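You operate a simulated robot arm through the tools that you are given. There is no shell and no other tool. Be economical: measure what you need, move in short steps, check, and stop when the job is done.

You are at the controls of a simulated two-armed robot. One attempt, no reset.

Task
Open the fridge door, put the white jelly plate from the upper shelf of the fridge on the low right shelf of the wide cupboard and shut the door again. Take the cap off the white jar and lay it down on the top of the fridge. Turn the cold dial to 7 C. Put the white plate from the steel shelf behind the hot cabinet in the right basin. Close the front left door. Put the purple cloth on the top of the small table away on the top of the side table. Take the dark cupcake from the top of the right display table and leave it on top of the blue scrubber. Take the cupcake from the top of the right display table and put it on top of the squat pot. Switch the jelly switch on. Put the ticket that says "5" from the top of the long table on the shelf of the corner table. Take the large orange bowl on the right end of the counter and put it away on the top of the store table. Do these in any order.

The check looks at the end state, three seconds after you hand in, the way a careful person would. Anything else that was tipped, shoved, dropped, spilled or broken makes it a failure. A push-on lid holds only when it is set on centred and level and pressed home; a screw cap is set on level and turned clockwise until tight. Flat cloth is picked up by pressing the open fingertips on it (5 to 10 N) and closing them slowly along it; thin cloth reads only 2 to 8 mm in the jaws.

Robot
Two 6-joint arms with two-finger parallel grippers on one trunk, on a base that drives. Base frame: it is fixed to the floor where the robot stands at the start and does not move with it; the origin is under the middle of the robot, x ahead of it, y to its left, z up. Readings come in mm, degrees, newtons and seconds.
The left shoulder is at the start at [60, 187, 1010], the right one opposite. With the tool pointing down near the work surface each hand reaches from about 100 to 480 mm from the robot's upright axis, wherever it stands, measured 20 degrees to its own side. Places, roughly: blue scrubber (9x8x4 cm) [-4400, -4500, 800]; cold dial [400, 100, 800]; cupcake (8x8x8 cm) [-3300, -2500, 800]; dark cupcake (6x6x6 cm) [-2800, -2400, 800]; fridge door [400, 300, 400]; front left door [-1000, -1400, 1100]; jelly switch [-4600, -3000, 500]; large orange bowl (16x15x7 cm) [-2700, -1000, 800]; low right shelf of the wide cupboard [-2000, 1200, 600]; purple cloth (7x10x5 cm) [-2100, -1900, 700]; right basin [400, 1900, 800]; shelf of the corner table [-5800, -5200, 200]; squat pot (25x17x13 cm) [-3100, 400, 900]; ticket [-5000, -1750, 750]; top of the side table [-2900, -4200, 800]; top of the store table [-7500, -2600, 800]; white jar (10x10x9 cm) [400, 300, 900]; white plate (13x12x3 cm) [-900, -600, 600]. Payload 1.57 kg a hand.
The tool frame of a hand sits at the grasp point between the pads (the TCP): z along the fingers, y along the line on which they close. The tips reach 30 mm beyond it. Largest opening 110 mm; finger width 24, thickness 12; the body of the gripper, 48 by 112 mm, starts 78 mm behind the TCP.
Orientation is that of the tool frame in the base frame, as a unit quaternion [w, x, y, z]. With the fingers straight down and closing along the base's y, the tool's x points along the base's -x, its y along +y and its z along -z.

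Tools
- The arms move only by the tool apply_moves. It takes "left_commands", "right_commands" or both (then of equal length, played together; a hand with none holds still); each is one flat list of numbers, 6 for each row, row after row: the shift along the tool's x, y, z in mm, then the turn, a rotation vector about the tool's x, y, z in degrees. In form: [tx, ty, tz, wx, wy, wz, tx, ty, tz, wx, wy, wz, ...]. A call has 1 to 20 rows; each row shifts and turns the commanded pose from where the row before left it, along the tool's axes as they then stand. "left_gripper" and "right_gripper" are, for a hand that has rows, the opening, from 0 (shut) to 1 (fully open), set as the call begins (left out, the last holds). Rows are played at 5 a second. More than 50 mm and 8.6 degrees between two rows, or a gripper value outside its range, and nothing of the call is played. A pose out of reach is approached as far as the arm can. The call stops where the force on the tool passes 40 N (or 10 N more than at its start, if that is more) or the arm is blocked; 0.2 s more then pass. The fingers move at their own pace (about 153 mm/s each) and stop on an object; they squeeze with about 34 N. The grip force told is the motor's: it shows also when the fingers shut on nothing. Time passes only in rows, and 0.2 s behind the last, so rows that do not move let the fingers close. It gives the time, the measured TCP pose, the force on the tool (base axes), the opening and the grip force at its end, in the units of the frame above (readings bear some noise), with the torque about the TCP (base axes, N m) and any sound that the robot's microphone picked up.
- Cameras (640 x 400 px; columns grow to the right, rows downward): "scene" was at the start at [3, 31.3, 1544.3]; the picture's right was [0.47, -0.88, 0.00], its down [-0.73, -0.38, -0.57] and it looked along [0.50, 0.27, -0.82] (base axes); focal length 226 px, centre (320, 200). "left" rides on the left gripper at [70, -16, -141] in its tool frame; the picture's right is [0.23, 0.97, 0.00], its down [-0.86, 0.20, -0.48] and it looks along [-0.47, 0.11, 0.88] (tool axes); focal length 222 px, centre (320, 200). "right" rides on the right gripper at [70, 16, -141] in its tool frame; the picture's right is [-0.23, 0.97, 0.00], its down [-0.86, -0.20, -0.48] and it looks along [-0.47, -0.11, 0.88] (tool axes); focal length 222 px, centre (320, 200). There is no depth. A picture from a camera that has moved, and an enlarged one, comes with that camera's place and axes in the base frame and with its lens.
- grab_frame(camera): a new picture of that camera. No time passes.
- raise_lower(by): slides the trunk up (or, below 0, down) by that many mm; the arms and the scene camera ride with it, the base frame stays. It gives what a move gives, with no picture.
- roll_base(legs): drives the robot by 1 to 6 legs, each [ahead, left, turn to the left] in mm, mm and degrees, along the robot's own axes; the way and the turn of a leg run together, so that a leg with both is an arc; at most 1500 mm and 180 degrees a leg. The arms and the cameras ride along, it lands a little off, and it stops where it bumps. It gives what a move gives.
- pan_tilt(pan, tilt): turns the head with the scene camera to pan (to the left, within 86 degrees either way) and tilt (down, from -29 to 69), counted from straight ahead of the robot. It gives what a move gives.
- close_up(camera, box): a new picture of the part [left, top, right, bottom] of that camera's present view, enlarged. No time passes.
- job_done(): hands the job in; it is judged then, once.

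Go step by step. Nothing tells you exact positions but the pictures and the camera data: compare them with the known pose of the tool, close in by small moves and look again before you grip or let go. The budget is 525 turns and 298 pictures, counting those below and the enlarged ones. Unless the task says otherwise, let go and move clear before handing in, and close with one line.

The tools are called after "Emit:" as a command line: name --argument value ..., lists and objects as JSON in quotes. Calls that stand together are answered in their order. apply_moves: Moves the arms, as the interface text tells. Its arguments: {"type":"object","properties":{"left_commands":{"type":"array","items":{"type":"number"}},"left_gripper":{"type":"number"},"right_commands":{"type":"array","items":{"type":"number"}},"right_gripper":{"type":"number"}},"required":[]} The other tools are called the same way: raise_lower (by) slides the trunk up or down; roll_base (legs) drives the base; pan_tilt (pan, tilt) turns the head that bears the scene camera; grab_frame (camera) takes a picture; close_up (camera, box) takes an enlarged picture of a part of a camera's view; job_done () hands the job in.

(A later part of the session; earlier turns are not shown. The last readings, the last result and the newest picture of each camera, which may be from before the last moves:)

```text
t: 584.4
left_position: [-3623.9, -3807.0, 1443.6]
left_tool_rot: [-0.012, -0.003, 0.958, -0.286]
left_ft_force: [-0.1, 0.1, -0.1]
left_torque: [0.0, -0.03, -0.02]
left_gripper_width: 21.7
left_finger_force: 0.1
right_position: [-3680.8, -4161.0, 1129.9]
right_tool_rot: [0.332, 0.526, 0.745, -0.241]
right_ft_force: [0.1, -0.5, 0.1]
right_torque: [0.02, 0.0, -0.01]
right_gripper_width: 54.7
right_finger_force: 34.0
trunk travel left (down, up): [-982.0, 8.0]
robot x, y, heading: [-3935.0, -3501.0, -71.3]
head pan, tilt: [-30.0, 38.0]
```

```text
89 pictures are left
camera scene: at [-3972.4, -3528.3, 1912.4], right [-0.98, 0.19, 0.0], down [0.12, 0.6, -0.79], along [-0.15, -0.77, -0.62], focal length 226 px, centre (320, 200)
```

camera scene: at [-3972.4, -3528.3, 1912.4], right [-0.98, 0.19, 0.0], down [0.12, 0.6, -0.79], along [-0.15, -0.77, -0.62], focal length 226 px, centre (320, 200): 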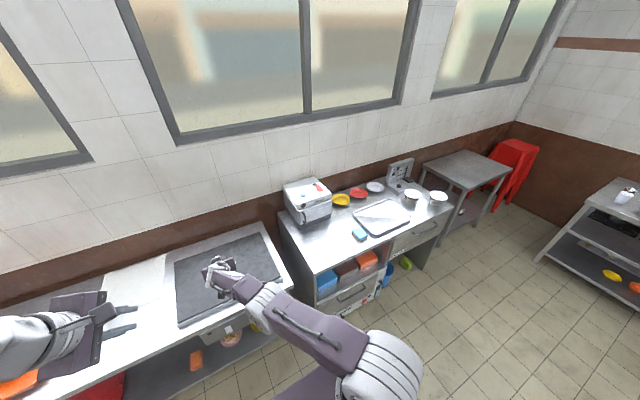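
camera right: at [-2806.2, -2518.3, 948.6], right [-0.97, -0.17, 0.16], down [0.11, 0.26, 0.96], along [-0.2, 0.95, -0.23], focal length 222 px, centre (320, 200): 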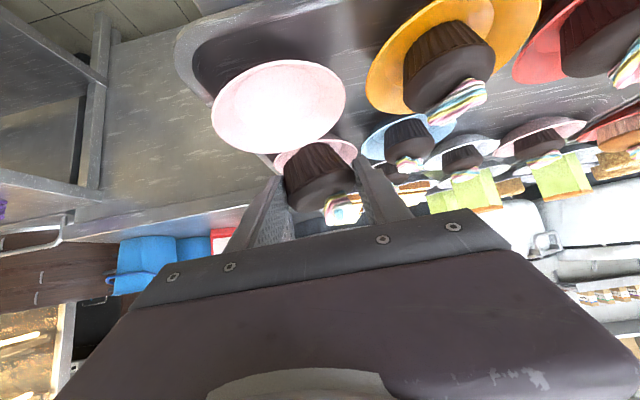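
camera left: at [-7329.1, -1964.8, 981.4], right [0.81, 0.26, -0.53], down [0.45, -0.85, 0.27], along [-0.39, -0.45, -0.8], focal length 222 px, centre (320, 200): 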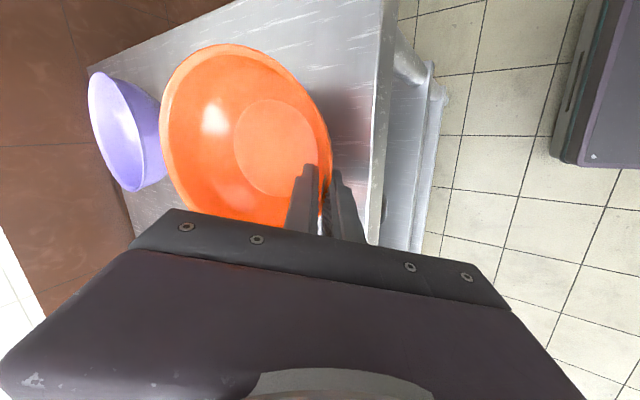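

Emit:
roll_base --legs '[[0, -790, 0]]'

Emit:
raise_lower --by -130

Emit:
pan_tilt --pan 0 --tilt 45

Emit:
grab_frame --camera "scene"

Emit:
grab_frame --camera "right"

```text
t: 588.7
left_position: [-4371.8, -4065.9, 1441.8]
left_tool_rot: [-0.012, -0.008, 0.958, -0.287]
left_ft_force: [0.3, 0.5, 0.3]
left_torque: [0.0, -0.01, 0.02]
left_gripper_width: 22.3
left_finger_force: 0.0
right_position: [-4426.0, -4419.4, 1128.7]
right_tool_rot: [0.333, 0.522, 0.747, -0.241]
right_ft_force: [-0.2, 0.0, 0.0]
right_torque: [-0.04, -0.01, 0.01]
right_gripper_width: 54.6
right_finger_force: 34.0
trunk travel left (down, up): [-982.0, 8.0]
robot x, y, heading: [-4691.8, -3759.9, -70.6]
head pan, tilt: [-30.0, 38.0]
```

```text
t: 590.3
left_position: [-4373.8, -4065.5, 1311.7]
left_tool_rot: [-0.012, -0.009, 0.958, -0.287]
left_ft_force: [-0.3, 0.6, -0.8]
left_torque: [0.02, 0.0, -0.02]
left_gripper_width: 21.7
left_finger_force: 0.1
right_position: [-4427.3, -4420.1, 999.1]
right_tool_rot: [0.334, 0.522, 0.747, -0.241]
right_ft_force: [-0.8, 0.3, -0.8]
right_torque: [0.04, 0.0, -0.01]
right_gripper_width: 54.6
right_finger_force: 34.3
trunk travel left (down, up): [-852.0, 138.0]
robot x, y, heading: [-4690.0, -3760.6, -70.7]
head pan, tilt: [-30.0, 38.0]
```

```text
t: 591.2
left_position: [-4374.8, -4065.5, 1311.8]
left_tool_rot: [-0.011, -0.008, 0.958, -0.287]
left_ft_force: [0.2, -0.2, 0.8]
left_torque: [0.02, 0.04, -0.02]
left_gripper_width: 22.2
left_finger_force: 0.0
right_position: [-4427.1, -4419.5, 996.6]
right_tool_rot: [0.333, 0.523, 0.747, -0.24]
right_ft_force: [0.3, 0.1, 0.8]
right_torque: [0.04, -0.03, 0.02]
right_gripper_width: 54.5
right_finger_force: 33.6
trunk travel left (down, up): [-852.0, 138.0]
robot x, y, heading: [-4686.9, -3757.7, -70.7]
head pan, tilt: [0.0, 45.0]
```

```text
88 pictures are left
camera scene: at [-4683.2, -3781.7, 1772.1], right [-0.94, -0.33, 0.0], down [-0.23, 0.67, -0.71], along [0.23, -0.67, -0.71], focal length 226 px, centre (320, 200)
```

scene: 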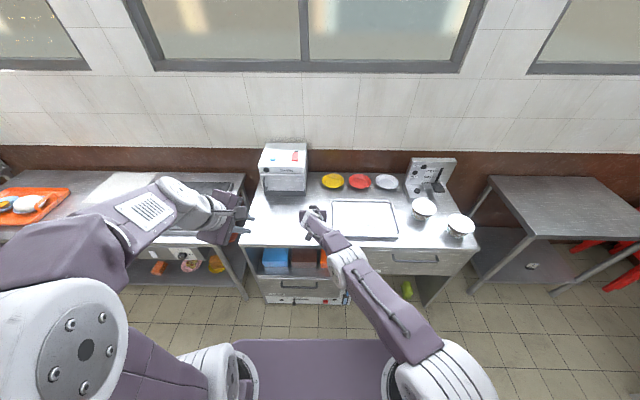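

```text
87 pictures are left
camera right: at [-4463.1, -4270.8, 1039.6], right [0.97, 0.19, 0.16], down [-0.11, -0.26, 0.96], along [0.22, -0.95, -0.23], focal length 222 px, centre (320, 200)
```

right: 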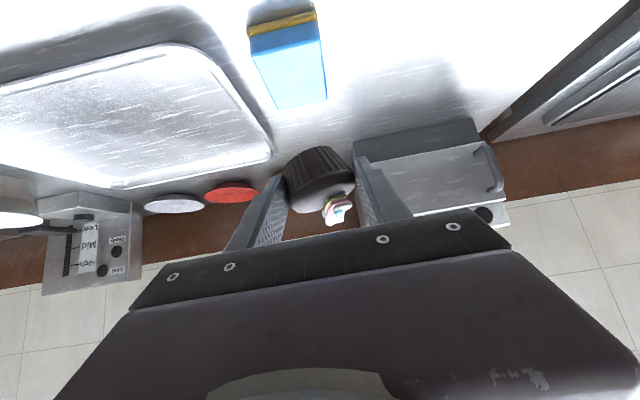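

The scrubber's top centre is at (-4427,-4482,838); the held cupcake is 20 mm short of it. I adjust and lower.

Emit:
roll_base --legs '[[18, -18, 0]]'

Emit:
raise_lower --by -70

Emit:
grab_frame --camera "right"

```text
t: 592.0
left_position: [-4380.8, -4081.6, 1314.0]
left_tool_rot: [-0.013, -0.01, 0.957, -0.289]
left_ft_force: [1.2, 0.6, 0.1]
left_torque: [-0.08, 0.07, -0.06]
left_gripper_width: 22.2
left_finger_force: 0.0
right_position: [-4435.6, -4436.6, 1001.6]
right_tool_rot: [0.333, 0.521, 0.747, -0.242]
right_ft_force: [1.3, 0.8, 0.3]
right_torque: [0.0, 0.03, 0.02]
right_gripper_width: 54.5
right_finger_force: 33.3
trunk travel left (down, up): [-852.0, 138.0]
robot x, y, heading: [-4699.9, -3783.0, -70.4]
head pan, tilt: [0.0, 45.0]
```

```text
t: 593.1
left_position: [-4384.6, -4088.7, 1243.3]
left_tool_rot: [-0.01, -0.009, 0.958, -0.287]
left_ft_force: [0.0, 0.2, -0.8]
left_torque: [-0.04, 0.0, -0.02]
left_gripper_width: 21.9
left_finger_force: 0.1
right_position: [-4437.9, -4440.3, 928.4]
right_tool_rot: [0.335, 0.521, 0.748, -0.239]
right_ft_force: [0.1, 0.4, 0.6]
right_torque: [-0.01, 0.02, 0.01]
right_gripper_width: 54.5
right_finger_force: 34.4
trunk travel left (down, up): [-782.0, 208.0]
robot x, y, heading: [-4700.5, -3779.8, -70.7]
head pan, tilt: [0.0, 45.0]
```

```text
86 pictures are left
camera right: at [-4473.3, -4292.9, 969.9], right [0.97, 0.19, 0.16], down [-0.11, -0.26, 0.96], along [0.22, -0.95, -0.23], focal length 222 px, centre (320, 200)
```

right: 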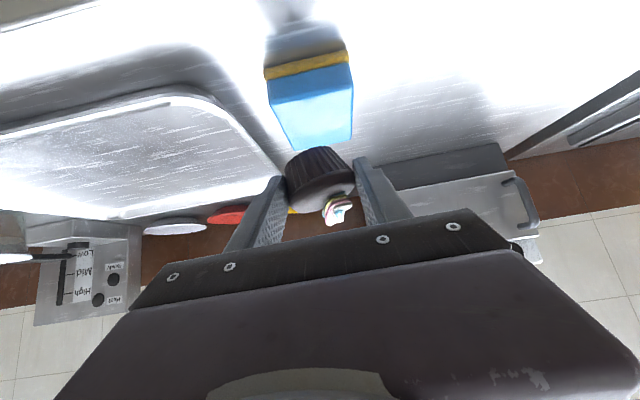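

Emit:
raise_lower --by -28

Emit:
apply_moves --right_commands '[1.5, 0, 1.3, 0, 0, 0, 1.5, 0, 1.3, 0, 0, 0, 1.5, 0, 1.3, 0, 0, 0]'

Emit:
grab_frame --camera "right"

```text
t: 593.9
left_position: [-4384.6, -4088.3, 1213.4]
left_tool_rot: [-0.011, -0.009, 0.958, -0.286]
left_ft_force: [0.1, -0.6, 1.0]
left_torque: [0.01, -0.03, 0.04]
left_gripper_width: 22.0
left_finger_force: 0.0
right_position: [-4436.9, -4442.1, 900.5]
right_tool_rot: [0.334, 0.522, 0.747, -0.241]
right_ft_force: [-0.1, 0.7, -0.4]
right_torque: [-0.02, -0.02, -0.02]
right_gripper_width: 54.4
right_finger_force: 34.0
trunk travel left (down, up): [-754.0, 236.0]
robot x, y, heading: [-4701.2, -3786.7, -70.5]
head pan, tilt: [0.0, 45.0]
```

```text
t: 594.6
left_position: [-4384.9, -4088.6, 1214.1]
left_tool_rot: [-0.011, -0.009, 0.958, -0.286]
left_ft_force: [-0.3, 0.0, -0.3]
left_torque: [0.0, -0.01, 0.0]
left_gripper_width: 22.3
left_finger_force: 0.0
right_position: [-4438.3, -4439.7, 894.1]
right_tool_rot: [0.334, 0.522, 0.748, -0.24]
right_ft_force: [0.0, -0.1, -0.4]
right_torque: [0.0, -0.04, -0.03]
right_gripper_width: 54.3
right_finger_force: 34.1
trunk travel left (down, up): [-754.0, 236.0]
robot x, y, heading: [-4699.3, -3781.4, -70.6]
head pan, tilt: [0.0, 45.0]
```

```text
85 pictures are left
camera right: at [-4474.2, -4291.1, 935.7], right [0.97, 0.19, 0.16], down [-0.11, -0.26, 0.96], along [0.22, -0.95, -0.23], focal length 222 px, centre (320, 200)
```

right: 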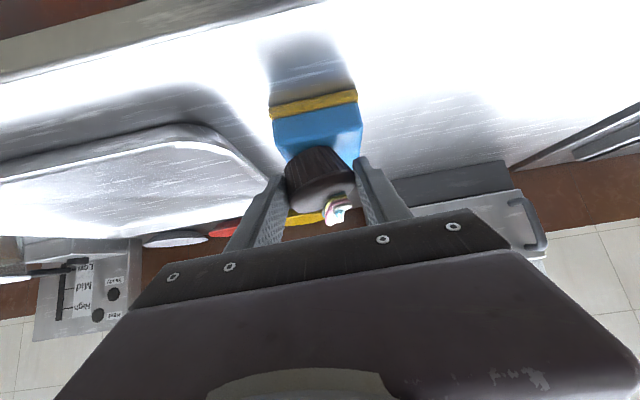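

The cupcake is over the scrubber with about 11 mm to go. I lower gently.

Emit:
apply_moves --right_commands '[1.5, 0, 1.3, 0, 0, 0, 1.5, 0, 1.3, 0, 0, 0, 1.5, 0, 1.3, 0, 0, 0, 1.5, 0, 1.3, 0, 0, 0]'

Emit:
apply_moves --right_commands '[1.5, 0, 1.3, 0, 0, 0, 1.5, 0, 1.3, 0, 0, 0]'

```text
t: 595.6
left_position: [-4387.6, -4087.3, 1215.1]
left_tool_rot: [-0.011, -0.009, 0.958, -0.288]
left_ft_force: [0.0, 0.1, 0.1]
left_torque: [0.0, -0.02, 0.0]
left_gripper_width: 21.9
left_finger_force: 0.1
right_position: [-4437.5, -4438.0, 892.7]
right_tool_rot: [0.337, 0.522, 0.746, -0.241]
right_ft_force: [-1.3, -6.9, 17.6]
right_torque: [-0.57, -0.35, -0.14]
right_gripper_width: 54.4
right_finger_force: 33.7
right hand out of reach, approached as far as the arm can: row 1
trunk travel left (down, up): [-754.0, 236.0]
robot x, y, heading: [-4697.9, -3783.3, -70.5]
head pan, tilt: [0.0, 45.0]
```

```text
t: 596.2
left_position: [-4386.6, -4086.1, 1216.1]
left_tool_rot: [-0.011, -0.009, 0.958, -0.288]
left_ft_force: [-0.1, -0.7, -0.4]
left_torque: [0.03, 0.01, -0.01]
left_gripper_width: 22.0
left_finger_force: 0.1
right_position: [-4438.8, -4436.7, 892.2]
right_tool_rot: [0.339, 0.521, 0.746, -0.24]
right_ft_force: [-1.5, -7.8, 28.1]
right_torque: [-0.81, -0.55, -0.15]
right_gripper_width: 54.6
right_finger_force: 34.0
right hand out of reach, approached as far as the arm can: row 1
trunk travel left (down, up): [-754.0, 236.0]
robot x, y, heading: [-4701.0, -3784.8, -70.6]
head pan, tilt: [0.0, 45.0]
```

Emit:
apply_moves --right_commands '[-1.5, 0, -1.3, 0, 0, 0, -0.8, 0, -0.6, 0, 0, 0]'

Emit:
close_up --camera "right" --box '[220, 70, 420, 230]'

```text
t: 596.9
left_position: [-4385.6, -4085.1, 1215.3]
left_tool_rot: [-0.011, -0.009, 0.957, -0.289]
left_ft_force: [-0.2, -0.3, -0.4]
left_torque: [-0.02, 0.02, 0.01]
left_gripper_width: 21.9
left_finger_force: 0.1
right_position: [-4439.0, -4435.7, 892.0]
right_tool_rot: [0.336, 0.521, 0.747, -0.241]
right_ft_force: [-0.4, -3.5, 22.0]
right_torque: [-0.56, -0.47, -0.1]
right_gripper_width: 54.4
right_finger_force: 33.9
trunk travel left (down, up): [-754.0, 236.0]
robot x, y, heading: [-4697.1, -3785.2, -70.6]
head pan, tilt: [0.0, 45.0]
```

```text
2.50 times, centred on (320, 150) of right
camera zoom: at [-4474.6, -4286.6, 933.0], right [0.97, 0.19, 0.16], down [-0.11, -0.26, 0.96], along [0.23, -0.95, -0.23], focal length 555 px, centre (320, 325)
```

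zoom: 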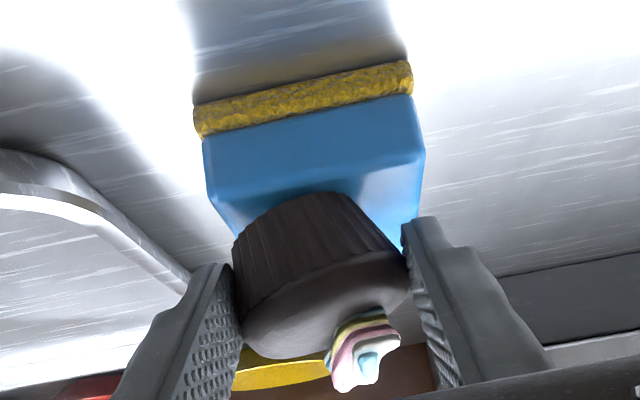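

The cupcake's base sits on the scrubber's top, slightly to the front but well inside its edge. I release and rise.

Emit:
apply_moves --right_commands '[0, 0, 0, 0, 0, 0, 0, 0, 0, 0, 0, 0]' --right_gripper 0.75

Emit:
raise_lower --by 40

Emit:
close_up --camera "right" --box '[220, 50, 420, 210]'

```text
t: 597.5
left_position: [-4385.9, -4087.2, 1215.1]
left_tool_rot: [-0.011, -0.008, 0.958, -0.288]
left_ft_force: [0.0, 0.8, 0.6]
left_torque: [-0.03, -0.01, 0.03]
left_gripper_width: 22.3
left_finger_force: 0.0
right_position: [-4439.4, -4435.8, 887.7]
right_tool_rot: [0.332, 0.522, 0.748, -0.24]
right_ft_force: [0.4, 1.0, 0.2]
right_torque: [0.0, 0.03, -0.03]
right_gripper_width: 82.3
right_finger_force: 0.1
trunk travel left (down, up): [-754.0, 236.0]
robot x, y, heading: [-4703.0, -3783.9, -70.4]
head pan, tilt: [0.0, 45.0]
```

```text
t: 598.3
left_position: [-4385.1, -4089.2, 1254.0]
left_tool_rot: [-0.011, -0.009, 0.958, -0.287]
left_ft_force: [0.7, 0.0, -0.4]
left_torque: [0.01, 0.01, -0.02]
left_gripper_width: 21.8
left_finger_force: 0.0
right_position: [-4438.0, -4436.1, 929.3]
right_tool_rot: [0.333, 0.522, 0.748, -0.24]
right_ft_force: [0.5, -0.1, -0.5]
right_torque: [0.03, -0.03, 0.01]
right_gripper_width: 82.5
right_finger_force: 0.0
trunk travel left (down, up): [-794.0, 196.0]
robot x, y, heading: [-4703.0, -3780.8, -70.7]
head pan, tilt: [0.0, 45.0]
```

```text
2.50 times, centred on (320, 130) of right
camera zoom: at [-4473.8, -4288.8, 970.7], right [0.97, 0.19, 0.16], down [-0.11, -0.26, 0.96], along [0.22, -0.95, -0.23], focal length 555 px, centre (320, 375)
```

zoom: 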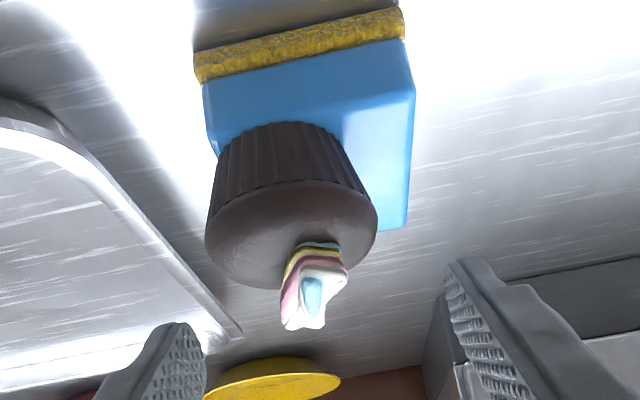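

The dark cupcake stands on the scrubber. Next is the purple cloth on the small table to the east.

Emit:
raise_lower --by 150

Emit:
roll_base --legs '[[-150, 0, 0], [0, 1450, 0], [0, 1400, 0], [0, 0, 180]]'

Emit:
pan_tilt --pan 0 --tilt 40

Emit:
grab_frame --camera "scene"

```text
t: 600.0
left_position: [-4385.0, -4087.5, 1403.7]
left_tool_rot: [-0.01, -0.009, 0.958, -0.286]
left_ft_force: [0.3, 0.0, -0.1]
left_torque: [0.01, -0.03, 0.01]
left_gripper_width: 22.2
left_finger_force: 0.1
right_position: [-4438.8, -4437.8, 1079.2]
right_tool_rot: [0.333, 0.522, 0.748, -0.24]
right_ft_force: [0.5, -0.7, 0.3]
right_torque: [0.01, 0.01, -0.03]
right_gripper_width: 82.2
right_finger_force: 0.1
trunk travel left (down, up): [-944.0, 46.0]
robot x, y, heading: [-4701.4, -3780.1, -70.6]
head pan, tilt: [0.0, 45.0]
```

```text
t: 622.2
left_position: [-2366.2, -2416.3, 1404.2]
left_tool_rot: [-0.287, 0.958, 0.008, 0.012]
left_ft_force: [0.1, 0.6, 0.3]
left_torque: [-0.01, -0.01, 0.01]
left_gripper_width: 22.2
left_finger_force: 0.2
right_position: [-2311.3, -2066.8, 1079.6]
right_tool_rot: [-0.24, 0.747, -0.522, -0.334]
right_ft_force: [-0.2, 0.4, -0.2]
right_torque: [0.02, 0.01, 0.01]
right_gripper_width: 82.5
right_finger_force: 0.1
trunk travel left (down, up): [-944.0, 46.0]
robot x, y, heading: [-2052.9, -2722.0, 109.1]
head pan, tilt: [0.0, 45.0]
```

```text
t: 622.8
left_position: [-2364.8, -2417.2, 1404.7]
left_tool_rot: [-0.286, 0.958, 0.008, 0.01]
left_ft_force: [-0.1, -0.3, -0.6]
left_torque: [-0.04, 0.03, 0.01]
left_gripper_width: 22.0
left_finger_force: 0.0
right_position: [-2311.9, -2067.5, 1078.1]
right_tool_rot: [-0.24, 0.747, -0.523, -0.333]
right_ft_force: [-0.3, -0.7, -0.6]
right_torque: [-0.05, 0.01, -0.01]
right_gripper_width: 82.3
right_finger_force: 0.1
trunk travel left (down, up): [-944.0, 46.0]
robot x, y, heading: [-2048.7, -2721.0, 109.5]
head pan, tilt: [0.0, 40.0]
```

```text
82 pictures are left
camera scene: at [-2058.6, -2702.3, 1871.3], right [0.94, 0.33, 0.0], down [0.21, -0.61, -0.77], along [-0.25, 0.72, -0.64], focal length 226 px, centre (320, 200)
```

scene: 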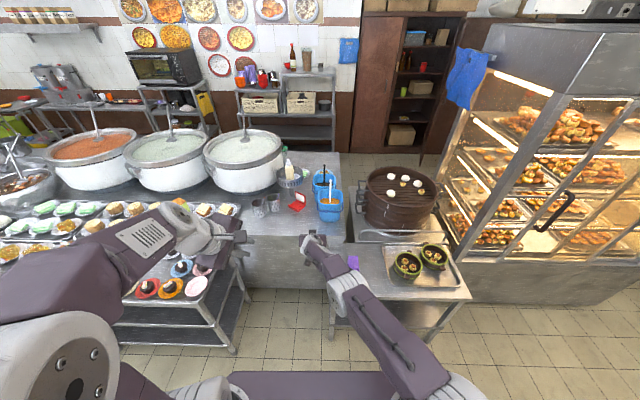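

Emit:
close_up --camera "scene" --box '[310, 220, 470, 320]'

```text
4.00 times, centred on (390, 270) of scene
camera zoom: at [-2058.6, -2702.3, 1871.3], right [0.94, 0.33, 0.0], down [0.21, -0.61, -0.77], along [-0.25, 0.72, -0.64], focal length 903 px, centre (40, -80)
```

zoom: 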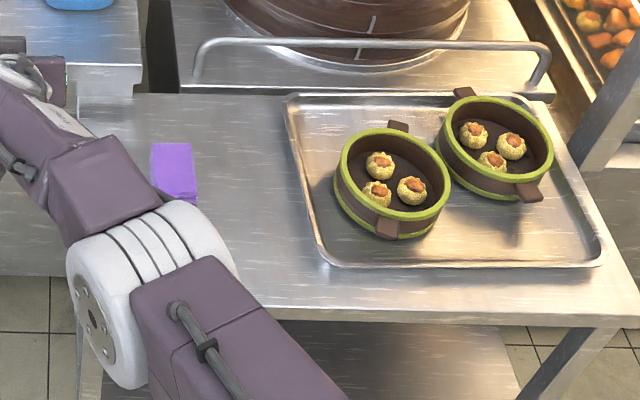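

Emit:
roll_base --legs '[[-12, -227, 0]]'

Emit:
raise_lower --by -210

Emit:
apply_moves --right_commands '[0, 0, 0, 0, 0, 0, 0, 0, 0, 0, 0, 0]' --right_gripper 1.0

Emit:
grab_frame --camera "right"

```text
t: 624.5
left_position: [-2149.8, -2353.9, 1403.5]
left_tool_rot: [-0.287, 0.958, 0.01, 0.013]
left_ft_force: [-0.1, 0.9, -0.2]
left_torque: [0.03, -0.01, -0.02]
left_gripper_width: 22.0
left_finger_force: 0.1
right_position: [-2095.8, -2004.9, 1079.2]
right_tool_rot: [-0.241, 0.748, -0.522, -0.332]
right_ft_force: [-1.0, -0.4, -0.5]
right_torque: [0.01, 0.0, -0.03]
right_gripper_width: 82.6
right_finger_force: 0.0
trunk travel left (down, up): [-944.0, 46.0]
robot x, y, heading: [-1829.2, -2664.2, 109.5]
head pan, tilt: [0.0, 40.0]
```

```text
t: 626.8
left_position: [-2146.1, -2351.3, 1194.9]
left_tool_rot: [-0.287, 0.958, 0.009, 0.011]
left_ft_force: [0.5, -0.5, 0.7]
left_torque: [0.01, 0.0, 0.0]
left_gripper_width: 21.7
left_finger_force: 0.1
right_position: [-2092.5, -2003.4, 870.0]
right_tool_rot: [-0.24, 0.748, -0.522, -0.333]
right_ft_force: [-0.6, -1.0, 0.4]
right_torque: [-0.01, 0.0, 0.03]
right_gripper_width: 82.7
right_finger_force: 0.1
trunk travel left (down, up): [-734.0, 256.0]
robot x, y, heading: [-1833.9, -2659.5, 109.3]
head pan, tilt: [0.0, 40.0]
```

```text
t: 627.4
left_position: [-2145.7, -2352.3, 1195.1]
left_tool_rot: [-0.287, 0.958, 0.01, 0.011]
left_ft_force: [-0.1, -0.2, -0.1]
left_torque: [0.0, -0.01, 0.01]
left_gripper_width: 21.8
left_finger_force: 0.0
right_position: [-2092.8, -2003.3, 869.9]
right_tool_rot: [-0.24, 0.747, -0.522, -0.334]
right_ft_force: [0.2, -0.8, 0.2]
right_torque: [0.01, 0.02, 0.01]
right_gripper_width: 110.1
right_finger_force: 0.2
trunk travel left (down, up): [-734.0, 256.0]
robot x, y, heading: [-1833.4, -2662.4, 109.3]
head pan, tilt: [0.0, 40.0]
```

```text
80 pictures are left
camera right: at [-2056.6, -2152.7, 911.0], right [-0.97, -0.19, 0.16], down [0.11, 0.26, 0.96], along [-0.22, 0.95, -0.23], focal length 222 px, centre (320, 200)
```

right: 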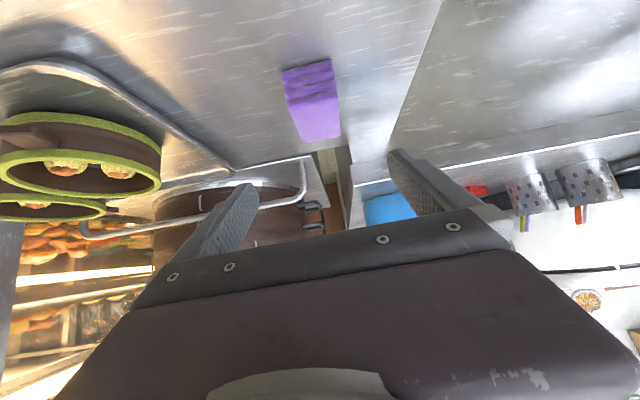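

Emit:
roll_base --legs '[[122, 0, 0]]'

Emit:
raise_lower --by -115

Emit:
grab_frame --camera "right"

```text
t: 628.6
left_position: [-2186.5, -2237.0, 1194.3]
left_tool_rot: [-0.288, 0.958, 0.009, 0.011]
left_ft_force: [-0.8, 0.2, 0.1]
left_torque: [-0.03, 0.0, 0.0]
left_gripper_width: 22.0
left_finger_force: 0.1
right_position: [-2132.7, -1888.1, 870.0]
right_tool_rot: [-0.239, 0.748, -0.522, -0.333]
right_ft_force: [-0.3, 0.5, 0.4]
right_torque: [0.03, 0.0, -0.04]
right_gripper_width: 109.8
right_finger_force: 0.0
trunk travel left (down, up): [-734.0, 256.0]
robot x, y, heading: [-1871.1, -2539.6, 109.2]
head pan, tilt: [0.0, 40.0]
```

```text
t: 630.1
left_position: [-2186.7, -2236.2, 1079.9]
left_tool_rot: [-0.287, 0.958, 0.009, 0.011]
left_ft_force: [0.6, 0.5, 0.7]
left_torque: [-0.02, 0.06, -0.02]
left_gripper_width: 22.1
left_finger_force: 0.1
right_position: [-2133.7, -1888.3, 754.4]
right_tool_rot: [-0.24, 0.748, -0.522, -0.333]
right_ft_force: [0.3, 0.3, 0.6]
right_torque: [0.03, -0.01, 0.01]
right_gripper_width: 110.1
right_finger_force: 0.1
trunk travel left (down, up): [-619.0, 371.0]
robot x, y, heading: [-1869.2, -2544.1, 109.3]
head pan, tilt: [0.0, 40.0]
```

```text
79 pictures are left
camera right: at [-2097.1, -2036.7, 796.2], right [-0.97, -0.19, 0.16], down [0.11, 0.26, 0.96], along [-0.22, 0.95, -0.23], focal length 222 px, centre (320, 200)
```

right: 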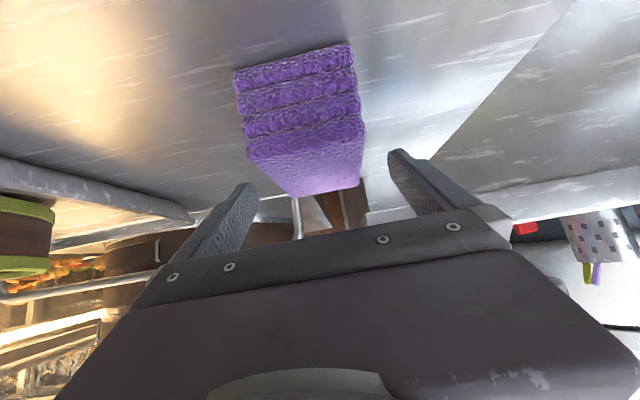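

The folded cloth sits between the jaws, slightly to one side. I centre by 10 mm, lower 30 mm and close.

Emit:
apply_moves --right_commands '[0, -5, 0, 0, 0, 0, 0, -5, 0, 0, 0, 0]'

Emit:
raise_lower --by -28

Emit:
apply_moves --right_commands '[0, 0, 0, 0, 0, 0, 0, 0, 0, 0, 0, 0, 0, 0, 0, 0, 0, 0, 0, 0, 0, 0, 0, 0]' --right_gripper 0.1

Emit:
grab_frame --camera "right"

```text
t: 630.7
left_position: [-2185.9, -2237.0, 1079.3]
left_tool_rot: [-0.287, 0.958, 0.009, 0.011]
left_ft_force: [0.1, -0.4, -0.4]
left_torque: [-0.04, 0.01, 0.0]
left_gripper_width: 21.7
left_finger_force: 0.1
right_position: [-2123.9, -1884.1, 754.6]
right_tool_rot: [-0.24, 0.748, -0.522, -0.334]
right_ft_force: [0.1, -0.6, -0.1]
right_torque: [0.0, -0.01, -0.01]
right_gripper_width: 110.1
right_finger_force: 0.1
trunk travel left (down, up): [-619.0, 371.0]
robot x, y, heading: [-1869.9, -2546.0, 109.8]
head pan, tilt: [0.0, 40.0]
```

```text
t: 631.4
left_position: [-2185.7, -2237.0, 1051.4]
left_tool_rot: [-0.287, 0.958, 0.009, 0.011]
left_ft_force: [0.3, -0.7, -0.4]
left_torque: [-0.05, 0.01, -0.02]
left_gripper_width: 22.1
left_finger_force: 0.1
right_position: [-2124.3, -1883.4, 729.5]
right_tool_rot: [-0.239, 0.747, -0.522, -0.335]
right_ft_force: [0.6, 0.5, 9.7]
right_torque: [-0.02, 0.55, -0.09]
right_gripper_width: 109.2
right_finger_force: 0.0
trunk travel left (down, up): [-591.0, 399.0]
robot x, y, heading: [-1873.6, -2543.2, 109.4]
head pan, tilt: [0.0, 40.0]
```

```text
t: 632.4
left_position: [-2184.7, -2237.5, 1053.0]
left_tool_rot: [-0.288, 0.958, 0.008, 0.011]
left_ft_force: [1.0, 0.5, -0.4]
left_torque: [-0.01, 0.02, 0.04]
left_gripper_width: 21.9
left_finger_force: 0.0
right_position: [-2125.3, -1885.5, 728.8]
right_tool_rot: [-0.241, 0.747, -0.522, -0.335]
right_ft_force: [-5.8, -0.5, 16.4]
right_torque: [-0.19, 0.73, -0.05]
right_gripper_width: 61.6
right_finger_force: 34.5
trunk travel left (down, up): [-591.0, 399.0]
robot x, y, heading: [-1874.5, -2544.3, 109.2]
head pan, tilt: [0.0, 40.0]
```

```text
78 pictures are left
camera right: at [-2088.0, -2034.1, 770.0], right [-0.97, -0.19, 0.16], down [0.11, 0.26, 0.96], along [-0.22, 0.95, -0.23], focal length 222 px, centre (320, 200)
```

right: 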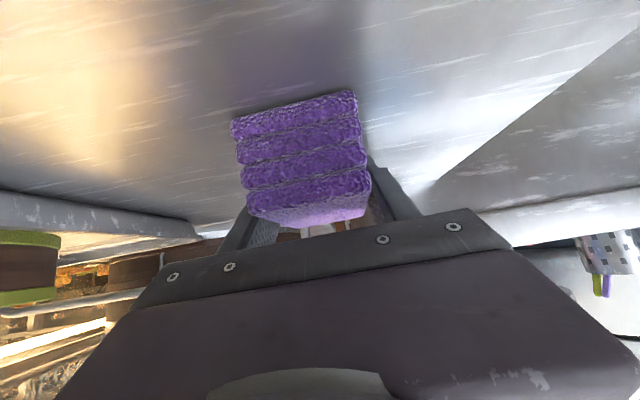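

The cloth is gripped (61.6 mm). I lift it.

Emit:
raise_lower --by 150

Emit:
grab_frame --camera "right"

```text
t: 634.2
left_position: [-2186.4, -2237.0, 1201.3]
left_tool_rot: [-0.287, 0.958, 0.009, 0.011]
left_ft_force: [-0.4, 0.1, 1.0]
left_torque: [-0.03, -0.03, 0.01]
left_gripper_width: 21.9
left_finger_force: 0.0
right_position: [-2124.0, -1884.0, 876.8]
right_tool_rot: [-0.24, 0.748, -0.522, -0.333]
right_ft_force: [-1.0, -1.1, -0.8]
right_torque: [0.04, 0.0, 0.0]
right_gripper_width: 61.4
right_finger_force: 34.2
trunk travel left (down, up): [-741.0, 249.0]
robot x, y, heading: [-1868.8, -2545.0, 109.2]
head pan, tilt: [0.0, 40.0]
```

```text
77 pictures are left
camera right: at [-2087.8, -2033.0, 917.8], right [-0.97, -0.19, 0.16], down [0.11, 0.26, 0.96], along [-0.22, 0.95, -0.23], focal length 222 px, centre (320, 200)
```

right: 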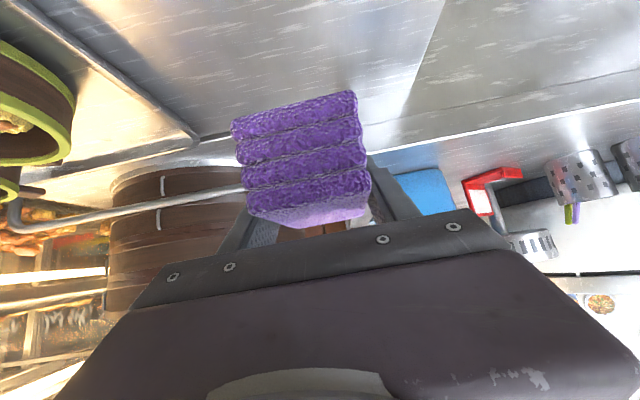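

I have the cloth. I raise it, back off, turn and go to the side table along the south wall.

Emit:
raise_lower --by 230

Emit:
roll_base --legs '[[-300, 0, 0], [0, 0, -181], [0, -1490, 0]]'

Emit:
pan_tilt --pan 0 --tilt 40

Emit:
grab_frame --camera "scene"

```text
t: 636.6
left_position: [-2185.8, -2235.1, 1431.3]
left_tool_rot: [-0.286, 0.958, 0.008, 0.011]
left_ft_force: [0.3, 0.7, -0.7]
left_torque: [-0.01, -0.02, -0.02]
left_gripper_width: 22.1
left_finger_force: 0.1
right_position: [-2124.9, -1883.9, 1106.2]
right_tool_rot: [-0.24, 0.748, -0.522, -0.332]
right_ft_force: [0.0, -0.2, -0.6]
right_torque: [0.02, 0.03, -0.01]
right_gripper_width: 61.6
right_finger_force: 34.4
trunk travel left (down, up): [-971.0, 19.0]
robot x, y, heading: [-1870.1, -2544.1, 109.5]
head pan, tilt: [0.0, 40.0]
```

```text
refused: -181 is not a number from -180 to 180
```

```text
t: 637.2
left_position: [-2187.0, -2235.7, 1430.3]
left_tool_rot: [-0.286, 0.958, 0.009, 0.012]
left_ft_force: [0.4, 0.2, 0.2]
left_torque: [0.04, -0.01, -0.01]
left_gripper_width: 22.3
left_finger_force: 0.0
right_position: [-2124.0, -1884.4, 1106.5]
right_tool_rot: [-0.24, 0.748, -0.522, -0.333]
right_ft_force: [-0.4, 0.0, -0.6]
right_torque: [0.02, 0.01, 0.03]
right_gripper_width: 61.2
right_finger_force: 34.1
trunk travel left (down, up): [-971.0, 19.0]
robot x, y, heading: [-1868.7, -2543.5, 109.3]
head pan, tilt: [0.0, 40.0]
```

```text
76 pictures are left
camera scene: at [-1879.6, -2521.5, 1898.4], right [0.94, 0.33, 0.0], down [0.21, -0.61, -0.77], along [-0.25, 0.72, -0.64], focal length 226 px, centre (320, 200)
```

scene: 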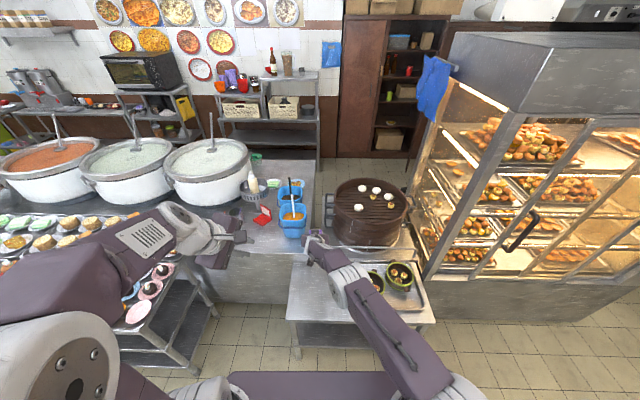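

Emit:
roll_base --legs '[[-300, 0, 0], [0, 0, -180], [0, -1490, 0]]'

Emit:
grab_frame --camera "scene"

```text
t: 653.5
left_position: [-2826.6, -3657.5, 1431.1]
left_tool_rot: [-0.007, -0.025, 0.957, -0.287]
left_ft_force: [1.2, -0.6, -0.4]
left_torque: [-0.06, 0.02, 0.04]
left_gripper_width: 21.9
left_finger_force: 0.0
right_position: [-2877.3, -4012.3, 1106.2]
right_tool_rot: [0.337, 0.51, 0.756, -0.236]
right_ft_force: [0.5, -0.2, -1.4]
right_torque: [-0.01, -0.03, -0.02]
right_gripper_width: 61.4
right_finger_force: 33.6
trunk travel left (down, up): [-971.0, 19.0]
robot x, y, heading: [-3151.8, -3365.1, -68.6]
head pan, tilt: [0.0, 40.0]
```

```text
75 pictures are left
camera scene: at [-3143.4, -3387.8, 1898.4], right [-0.93, -0.36, 0.0], down [-0.23, 0.6, -0.77], along [0.28, -0.71, -0.64], focal length 226 px, centre (320, 200)
```

scene: 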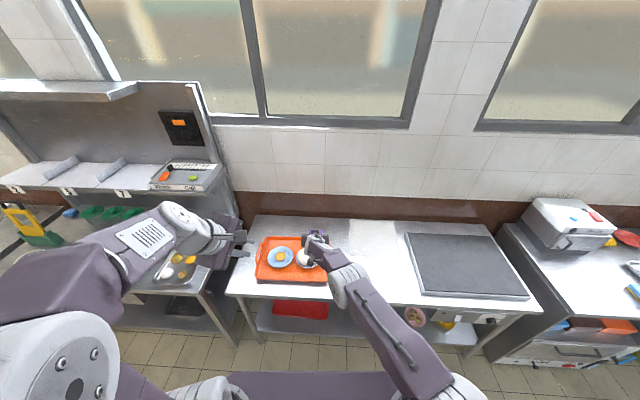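

The side table has free steel between the orange tray and the griddle. I shift right and lower the cloth there.

Emit:
roll_base --legs '[[11, -286, 0]]'

Emit:
raise_lower --by -190

Emit:
grab_frame --camera "right"

Emit:
close_up --camera "scene" --box '[180, 190, 460, 340]'

```text
t: 655.5
left_position: [-3086.2, -3771.2, 1430.0]
left_tool_rot: [-0.008, -0.025, 0.957, -0.288]
left_ft_force: [0.3, 0.6, -0.3]
left_torque: [-0.01, -0.02, 0.0]
left_gripper_width: 22.2
left_finger_force: 0.1
right_position: [-3138.1, -4124.7, 1105.9]
right_tool_rot: [0.337, 0.509, 0.757, -0.235]
right_ft_force: [0.1, -0.9, -0.6]
right_torque: [0.01, 0.01, -0.03]
right_gripper_width: 61.2
right_finger_force: 34.4
trunk travel left (down, up): [-971.0, 19.0]
robot x, y, heading: [-3414.9, -3476.5, -68.8]
head pan, tilt: [0.0, 40.0]
```

```text
t: 657.5
left_position: [-3088.8, -3773.7, 1241.7]
left_tool_rot: [-0.006, -0.025, 0.958, -0.286]
left_ft_force: [0.4, -0.2, -0.6]
left_torque: [0.0, 0.01, -0.02]
left_gripper_width: 22.2
left_finger_force: 0.0
right_position: [-3140.1, -4125.7, 917.4]
right_tool_rot: [0.338, 0.509, 0.756, -0.235]
right_ft_force: [0.0, 0.0, -0.6]
right_torque: [0.0, -0.01, 0.01]
right_gripper_width: 61.3
right_finger_force: 34.2
trunk travel left (down, up): [-781.0, 209.0]
robot x, y, heading: [-3413.1, -3475.7, -68.9]
head pan, tilt: [0.0, 40.0]
```

```text
74 pictures are left
camera right: at [-3180.7, -3979.0, 958.0], right [0.96, 0.22, 0.16], down [-0.1, -0.26, 0.96], along [0.26, -0.94, -0.23], focal length 222 px, centre (320, 200)
```

right: 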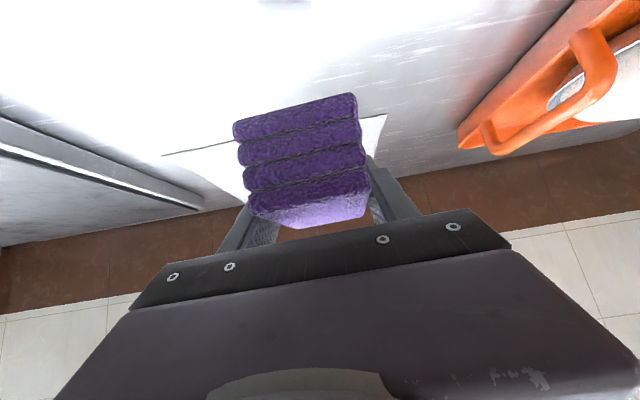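

```text
2.29 times, centred on (320, 265) of scene
camera zoom: at [-3406.4, -3502.3, 1708.4], right [-0.93, -0.36, 0.0], down [-0.23, 0.6, -0.77], along [0.28, -0.71, -0.64], focal length 516 px, centre (320, 51)
```

zoom: 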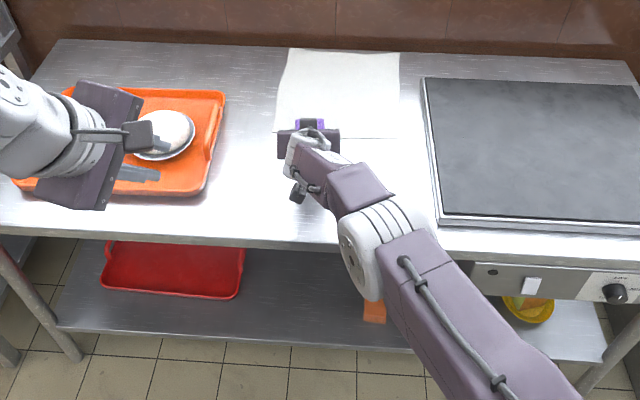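

Emit:
raise_lower --by -55

Emit:
apply_moves --right_commands '[2.3, 0, 2, 0, 0, 0, 2.3, 0, 2, 0, 0, 0, 2.3, 0, 2, 0, 0, 0, 2.3, 0, 2, 0, 0, 0, 2.3, 0, 2, 0, 0, 0]'

Emit:
grab_frame --camera "right"

```text
t: 658.5
left_position: [-3088.8, -3772.7, 1186.7]
left_tool_rot: [-0.007, -0.024, 0.958, -0.287]
left_ft_force: [-0.2, -0.5, 0.8]
left_torque: [-0.05, 0.0, -0.01]
left_gripper_width: 22.1
left_finger_force: 0.0
right_position: [-3139.2, -4125.6, 861.9]
right_tool_rot: [0.337, 0.509, 0.756, -0.234]
right_ft_force: [0.3, -0.3, -0.6]
right_torque: [-0.02, -0.01, -0.01]
right_gripper_width: 61.3
right_finger_force: 34.2
trunk travel left (down, up): [-726.0, 264.0]
robot x, y, heading: [-3416.8, -3476.7, -68.9]
head pan, tilt: [0.0, 40.0]
```

```text
t: 659.7
left_position: [-3089.8, -3774.2, 1185.0]
left_tool_rot: [-0.006, -0.025, 0.958, -0.287]
left_ft_force: [0.1, 0.1, 0.1]
left_torque: [0.01, 0.0, 0.0]
left_gripper_width: 22.0
left_finger_force: 0.1
right_position: [-3140.5, -4125.0, 846.6]
right_tool_rot: [0.338, 0.509, 0.757, -0.233]
right_ft_force: [-0.2, -0.9, -0.8]
right_torque: [-0.03, 0.02, -0.02]
right_gripper_width: 61.2
right_finger_force: 33.6
trunk travel left (down, up): [-726.0, 264.0]
robot x, y, heading: [-3412.9, -3477.3, -68.4]
head pan, tilt: [0.0, 40.0]
```

```text
72 pictures are left
camera right: at [-3181.5, -3978.0, 887.9], right [0.96, 0.22, 0.16], down [-0.1, -0.27, 0.96], along [0.26, -0.94, -0.23], focal length 222 px, centre (320, 200)
```

right: 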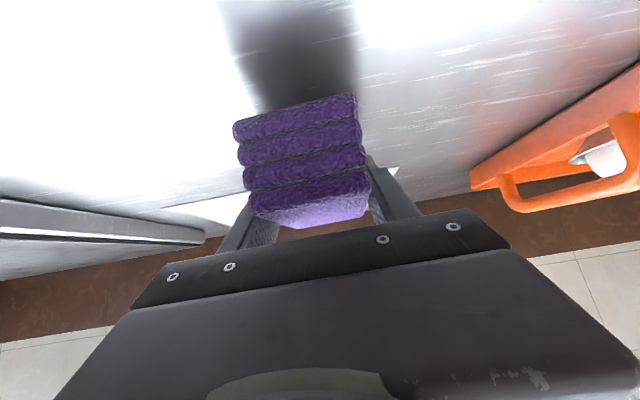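

Emit:
apply_moves --right_commands '[2.3, 0, 2, 0, 0, 0, 2.3, 0, 2, 0, 0, 0, 2.3, 0, 2, 0, 0, 0]'

Emit:
apply_moves --right_commands '[1.5, 0, 1.3, 0, 0, 0, 1.5, 0, 1.3, 0, 0, 0]'

```text
t: 660.5
left_position: [-3089.2, -3772.4, 1186.0]
left_tool_rot: [-0.006, -0.024, 0.958, -0.287]
left_ft_force: [-0.6, -0.6, -0.3]
left_torque: [0.02, 0.0, 0.0]
left_gripper_width: 22.1
left_finger_force: 0.1
right_position: [-3141.0, -4122.3, 840.7]
right_tool_rot: [0.337, 0.509, 0.757, -0.234]
right_ft_force: [0.9, 0.0, -0.2]
right_torque: [0.03, -0.01, -0.02]
right_gripper_width: 61.5
right_finger_force: 34.1
right hand out of reach, approached as far as the arm can: row 2
trunk travel left (down, up): [-726.0, 264.0]
robot x, y, heading: [-3412.8, -3477.0, -68.6]
head pan, tilt: [0.0, 40.0]
```

```text
t: 661.1
left_position: [-3088.6, -3773.1, 1185.1]
left_tool_rot: [-0.006, -0.024, 0.958, -0.287]
left_ft_force: [-0.6, -0.7, -1.5]
left_torque: [0.0, -0.01, 0.01]
left_gripper_width: 22.0
left_finger_force: 0.0
right_position: [-3139.4, -4121.8, 838.1]
right_tool_rot: [0.337, 0.51, 0.756, -0.235]
right_ft_force: [-0.2, -0.1, -0.9]
right_torque: [0.0, 0.0, 0.01]
right_gripper_width: 61.7
right_finger_force: 34.4
right hand out of reach, approached as far as the arm can: row 2
trunk travel left (down, up): [-726.0, 264.0]
robot x, y, heading: [-3415.3, -3478.8, -68.8]
head pan, tilt: [0.0, 40.0]
```

Arm at its limit; I lower with the trunk in small steps.

Emit:
raise_lower --by -8

Emit:
raise_lower --by -6

```text
t: 661.7
left_position: [-3089.2, -3772.6, 1178.3]
left_tool_rot: [-0.006, -0.024, 0.958, -0.287]
left_ft_force: [-0.1, 0.1, 0.7]
left_torque: [-0.03, -0.02, 0.0]
left_gripper_width: 21.9
left_finger_force: 0.1
right_position: [-3139.9, -4121.7, 830.9]
right_tool_rot: [0.337, 0.509, 0.757, -0.234]
right_ft_force: [0.0, 0.6, -0.8]
right_torque: [0.02, -0.05, -0.04]
right_gripper_width: 61.4
right_finger_force: 33.8
trunk travel left (down, up): [-718.0, 272.0]
robot x, y, heading: [-3413.4, -3477.8, -68.6]
head pan, tilt: [0.0, 40.0]
```

```text
t: 662.2
left_position: [-3090.7, -3771.1, 1173.5]
left_tool_rot: [-0.006, -0.025, 0.958, -0.287]
left_ft_force: [-0.2, -0.4, -0.5]
left_torque: [0.01, 0.01, 0.01]
left_gripper_width: 22.1
left_finger_force: 0.1
right_position: [-3138.1, -4121.3, 829.4]
right_tool_rot: [0.341, 0.509, 0.754, -0.236]
right_ft_force: [0.2, -3.7, 19.1]
right_torque: [1.08, -0.18, -0.01]
right_gripper_width: 61.6
right_finger_force: 34.4
trunk travel left (down, up): [-712.0, 278.0]
robot x, y, heading: [-3413.1, -3476.7, -68.7]
head pan, tilt: [0.0, 40.0]
```

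Contact. I release, rise, and check.

Emit:
apply_moves --right_commands '[0, 0, 0, 0, 0, 0, 0, 0, 0, 0, 0, 0]' --right_gripper 1.0

Emit:
raise_lower --by 90

Emit:
grab_frame --camera "right"

```text
t: 662.8
left_position: [-3095.2, -3769.6, 1174.0]
left_tool_rot: [-0.005, -0.023, 0.957, -0.288]
left_ft_force: [-0.4, -0.8, -0.3]
left_torque: [-0.02, 0.03, 0.0]
left_gripper_width: 21.8
left_finger_force: 0.1
right_position: [-3144.4, -4121.9, 829.5]
right_tool_rot: [0.34, 0.51, 0.755, -0.235]
right_ft_force: [-22.8, -13.6, 28.8]
right_torque: [-0.32, -0.7, -0.57]
right_gripper_width: 86.1
right_finger_force: 0.1
trunk travel left (down, up): [-712.0, 278.0]
robot x, y, heading: [-3415.0, -3475.5, -68.8]
head pan, tilt: [0.0, 40.0]
```

```text
t: 664.1
left_position: [-3089.9, -3772.4, 1261.4]
left_tool_rot: [-0.007, -0.025, 0.958, -0.287]
left_ft_force: [0.6, 0.7, 0.1]
left_torque: [0.03, 0.0, 0.01]
left_gripper_width: 22.2
left_finger_force: 0.0
right_position: [-3139.9, -4121.2, 914.0]
right_tool_rot: [0.337, 0.509, 0.757, -0.234]
right_ft_force: [0.0, -0.9, 0.0]
right_torque: [0.0, -0.02, -0.01]
right_gripper_width: 110.0
right_finger_force: 0.0
trunk travel left (down, up): [-802.0, 188.0]
robot x, y, heading: [-3415.7, -3475.1, -68.6]
head pan, tilt: [0.0, 40.0]
```

```text
71 pictures are left
camera right: at [-3181.6, -3973.1, 956.0], right [0.96, 0.22, 0.16], down [-0.1, -0.26, 0.96], along [0.26, -0.94, -0.23], focal length 222 px, centre (320, 200)
```

right: 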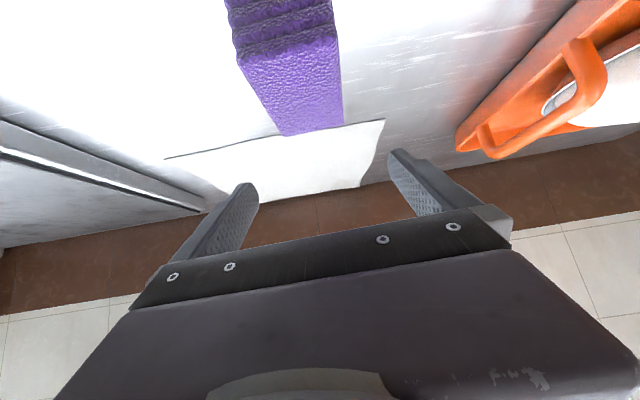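

The cloth lies on the side table. Now the orange cupcake: I turn back to the display table.

Emit:
raise_lower --by 180

Emit:
roll_base --legs '[[-150, 0, 0], [0, 0, 177], [-99, -441, 0]]'

Emit:
raise_lower --by -140

Emit:
grab_frame --camera "right"

```text
t: 666.1
left_position: [-3089.1, -3772.5, 1442.6]
left_tool_rot: [-0.006, -0.024, 0.958, -0.287]
left_ft_force: [0.0, 0.0, 0.3]
left_torque: [0.02, 0.01, 0.0]
left_gripper_width: 22.0
left_finger_force: 0.0
right_position: [-3139.8, -4120.3, 1094.5]
right_tool_rot: [0.338, 0.509, 0.756, -0.234]
right_ft_force: [-1.0, 0.4, 0.4]
right_torque: [0.0, 0.02, -0.02]
right_gripper_width: 110.1
right_finger_force: 0.0
trunk travel left (down, up): [-982.0, 8.0]
robot x, y, heading: [-3413.7, -3475.1, -68.5]
head pan, tilt: [0.0, 40.0]
```

```text
t: 677.0
left_position: [-3337.0, -2979.2, 1442.9]
left_tool_rot: [-0.286, 0.958, 0.003, 0.014]
left_ft_force: [0.7, 0.1, 0.1]
left_torque: [-0.01, 0.0, -0.01]
left_gripper_width: 22.0
left_finger_force: 0.1
right_position: [-3269.1, -2633.4, 1093.7]
right_tool_rot: [-0.242, 0.745, -0.527, -0.331]
right_ft_force: [-1.3, 0.3, 0.5]
right_torque: [0.01, -0.01, 0.01]
right_gripper_width: 110.3
right_finger_force: 0.0
trunk travel left (down, up): [-982.0, 8.0]
robot x, y, heading: [-3023.7, -3289.1, 108.8]
head pan, tilt: [0.0, 40.0]
```

```text
t: 678.6
left_position: [-3335.0, -2978.9, 1301.9]
left_tool_rot: [-0.286, 0.958, 0.001, 0.012]
left_ft_force: [-0.5, -0.5, -0.2]
left_torque: [-0.01, 0.0, 0.01]
left_gripper_width: 22.1
left_finger_force: 0.1
right_position: [-3267.8, -2633.1, 953.5]
right_tool_rot: [-0.242, 0.744, -0.526, -0.333]
right_ft_force: [0.2, -0.6, 0.1]
right_torque: [0.02, 0.0, 0.01]
right_gripper_width: 110.0
right_finger_force: 0.1
trunk travel left (down, up): [-842.0, 148.0]
robot x, y, heading: [-3024.6, -3288.3, 108.9]
head pan, tilt: [0.0, 40.0]
```

```text
70 pictures are left
camera right: at [-3233.4, -2783.1, 996.1], right [-0.97, -0.18, 0.16], down [0.11, 0.26, 0.96], along [-0.21, 0.95, -0.23], focal length 222 px, centre (320, 200)
```

right: 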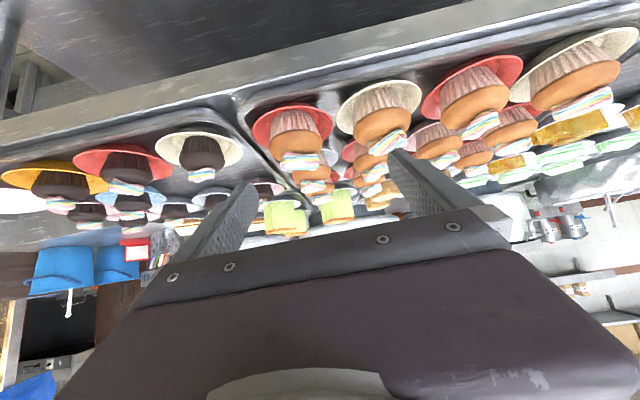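

Emit:
roll_base --legs '[[65, -32, 0]]'

Emit:
raise_lower --by -65

Emit:
grab_frame --camera "right"

```text
t: 679.7
left_position: [-3325.0, -2914.1, 1303.8]
left_tool_rot: [-0.289, 0.957, 0.003, 0.012]
left_ft_force: [0.0, -0.3, 0.2]
left_torque: [0.05, -0.01, 0.0]
left_gripper_width: 22.1
left_finger_force: 0.0
right_position: [-3259.1, -2568.2, 957.4]
right_tool_rot: [-0.244, 0.744, -0.525, -0.333]
right_ft_force: [-0.6, -0.4, 0.3]
right_torque: [0.02, -0.01, -0.01]
right_gripper_width: 110.2
right_finger_force: 0.0
trunk travel left (down, up): [-842.0, 148.0]
robot x, y, heading: [-3014.2, -3220.0, 109.0]
head pan, tilt: [0.0, 40.0]
```

```text
t: 680.7
left_position: [-3325.0, -2910.1, 1238.1]
left_tool_rot: [-0.287, 0.958, 0.003, 0.013]
left_ft_force: [-0.1, -0.1, 0.5]
left_torque: [0.01, 0.0, 0.01]
left_gripper_width: 21.9
left_finger_force: 0.0
right_position: [-3258.8, -2563.9, 889.6]
right_tool_rot: [-0.242, 0.745, -0.527, -0.331]
right_ft_force: [0.8, 0.3, 0.5]
right_torque: [0.02, 0.0, 0.01]
right_gripper_width: 109.9
right_finger_force: 0.1
trunk travel left (down, up): [-777.0, 213.0]
robot x, y, heading: [-3013.6, -3222.2, 108.8]
head pan, tilt: [0.0, 40.0]
```

```text
69 pictures are left
camera right: at [-3224.4, -2713.4, 931.6], right [-0.97, -0.18, 0.16], down [0.11, 0.26, 0.96], along [-0.21, 0.95, -0.23], focal length 222 px, centre (320, 200)
```

right: 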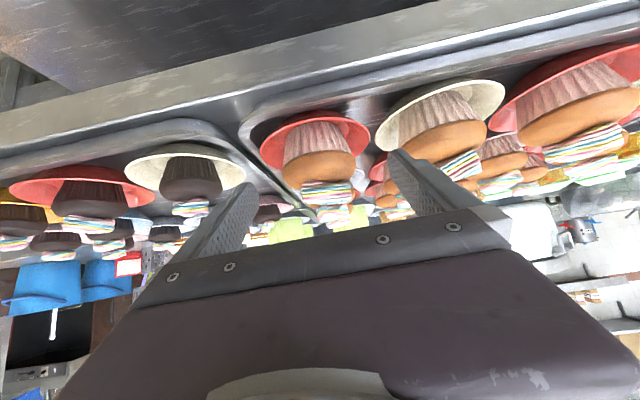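

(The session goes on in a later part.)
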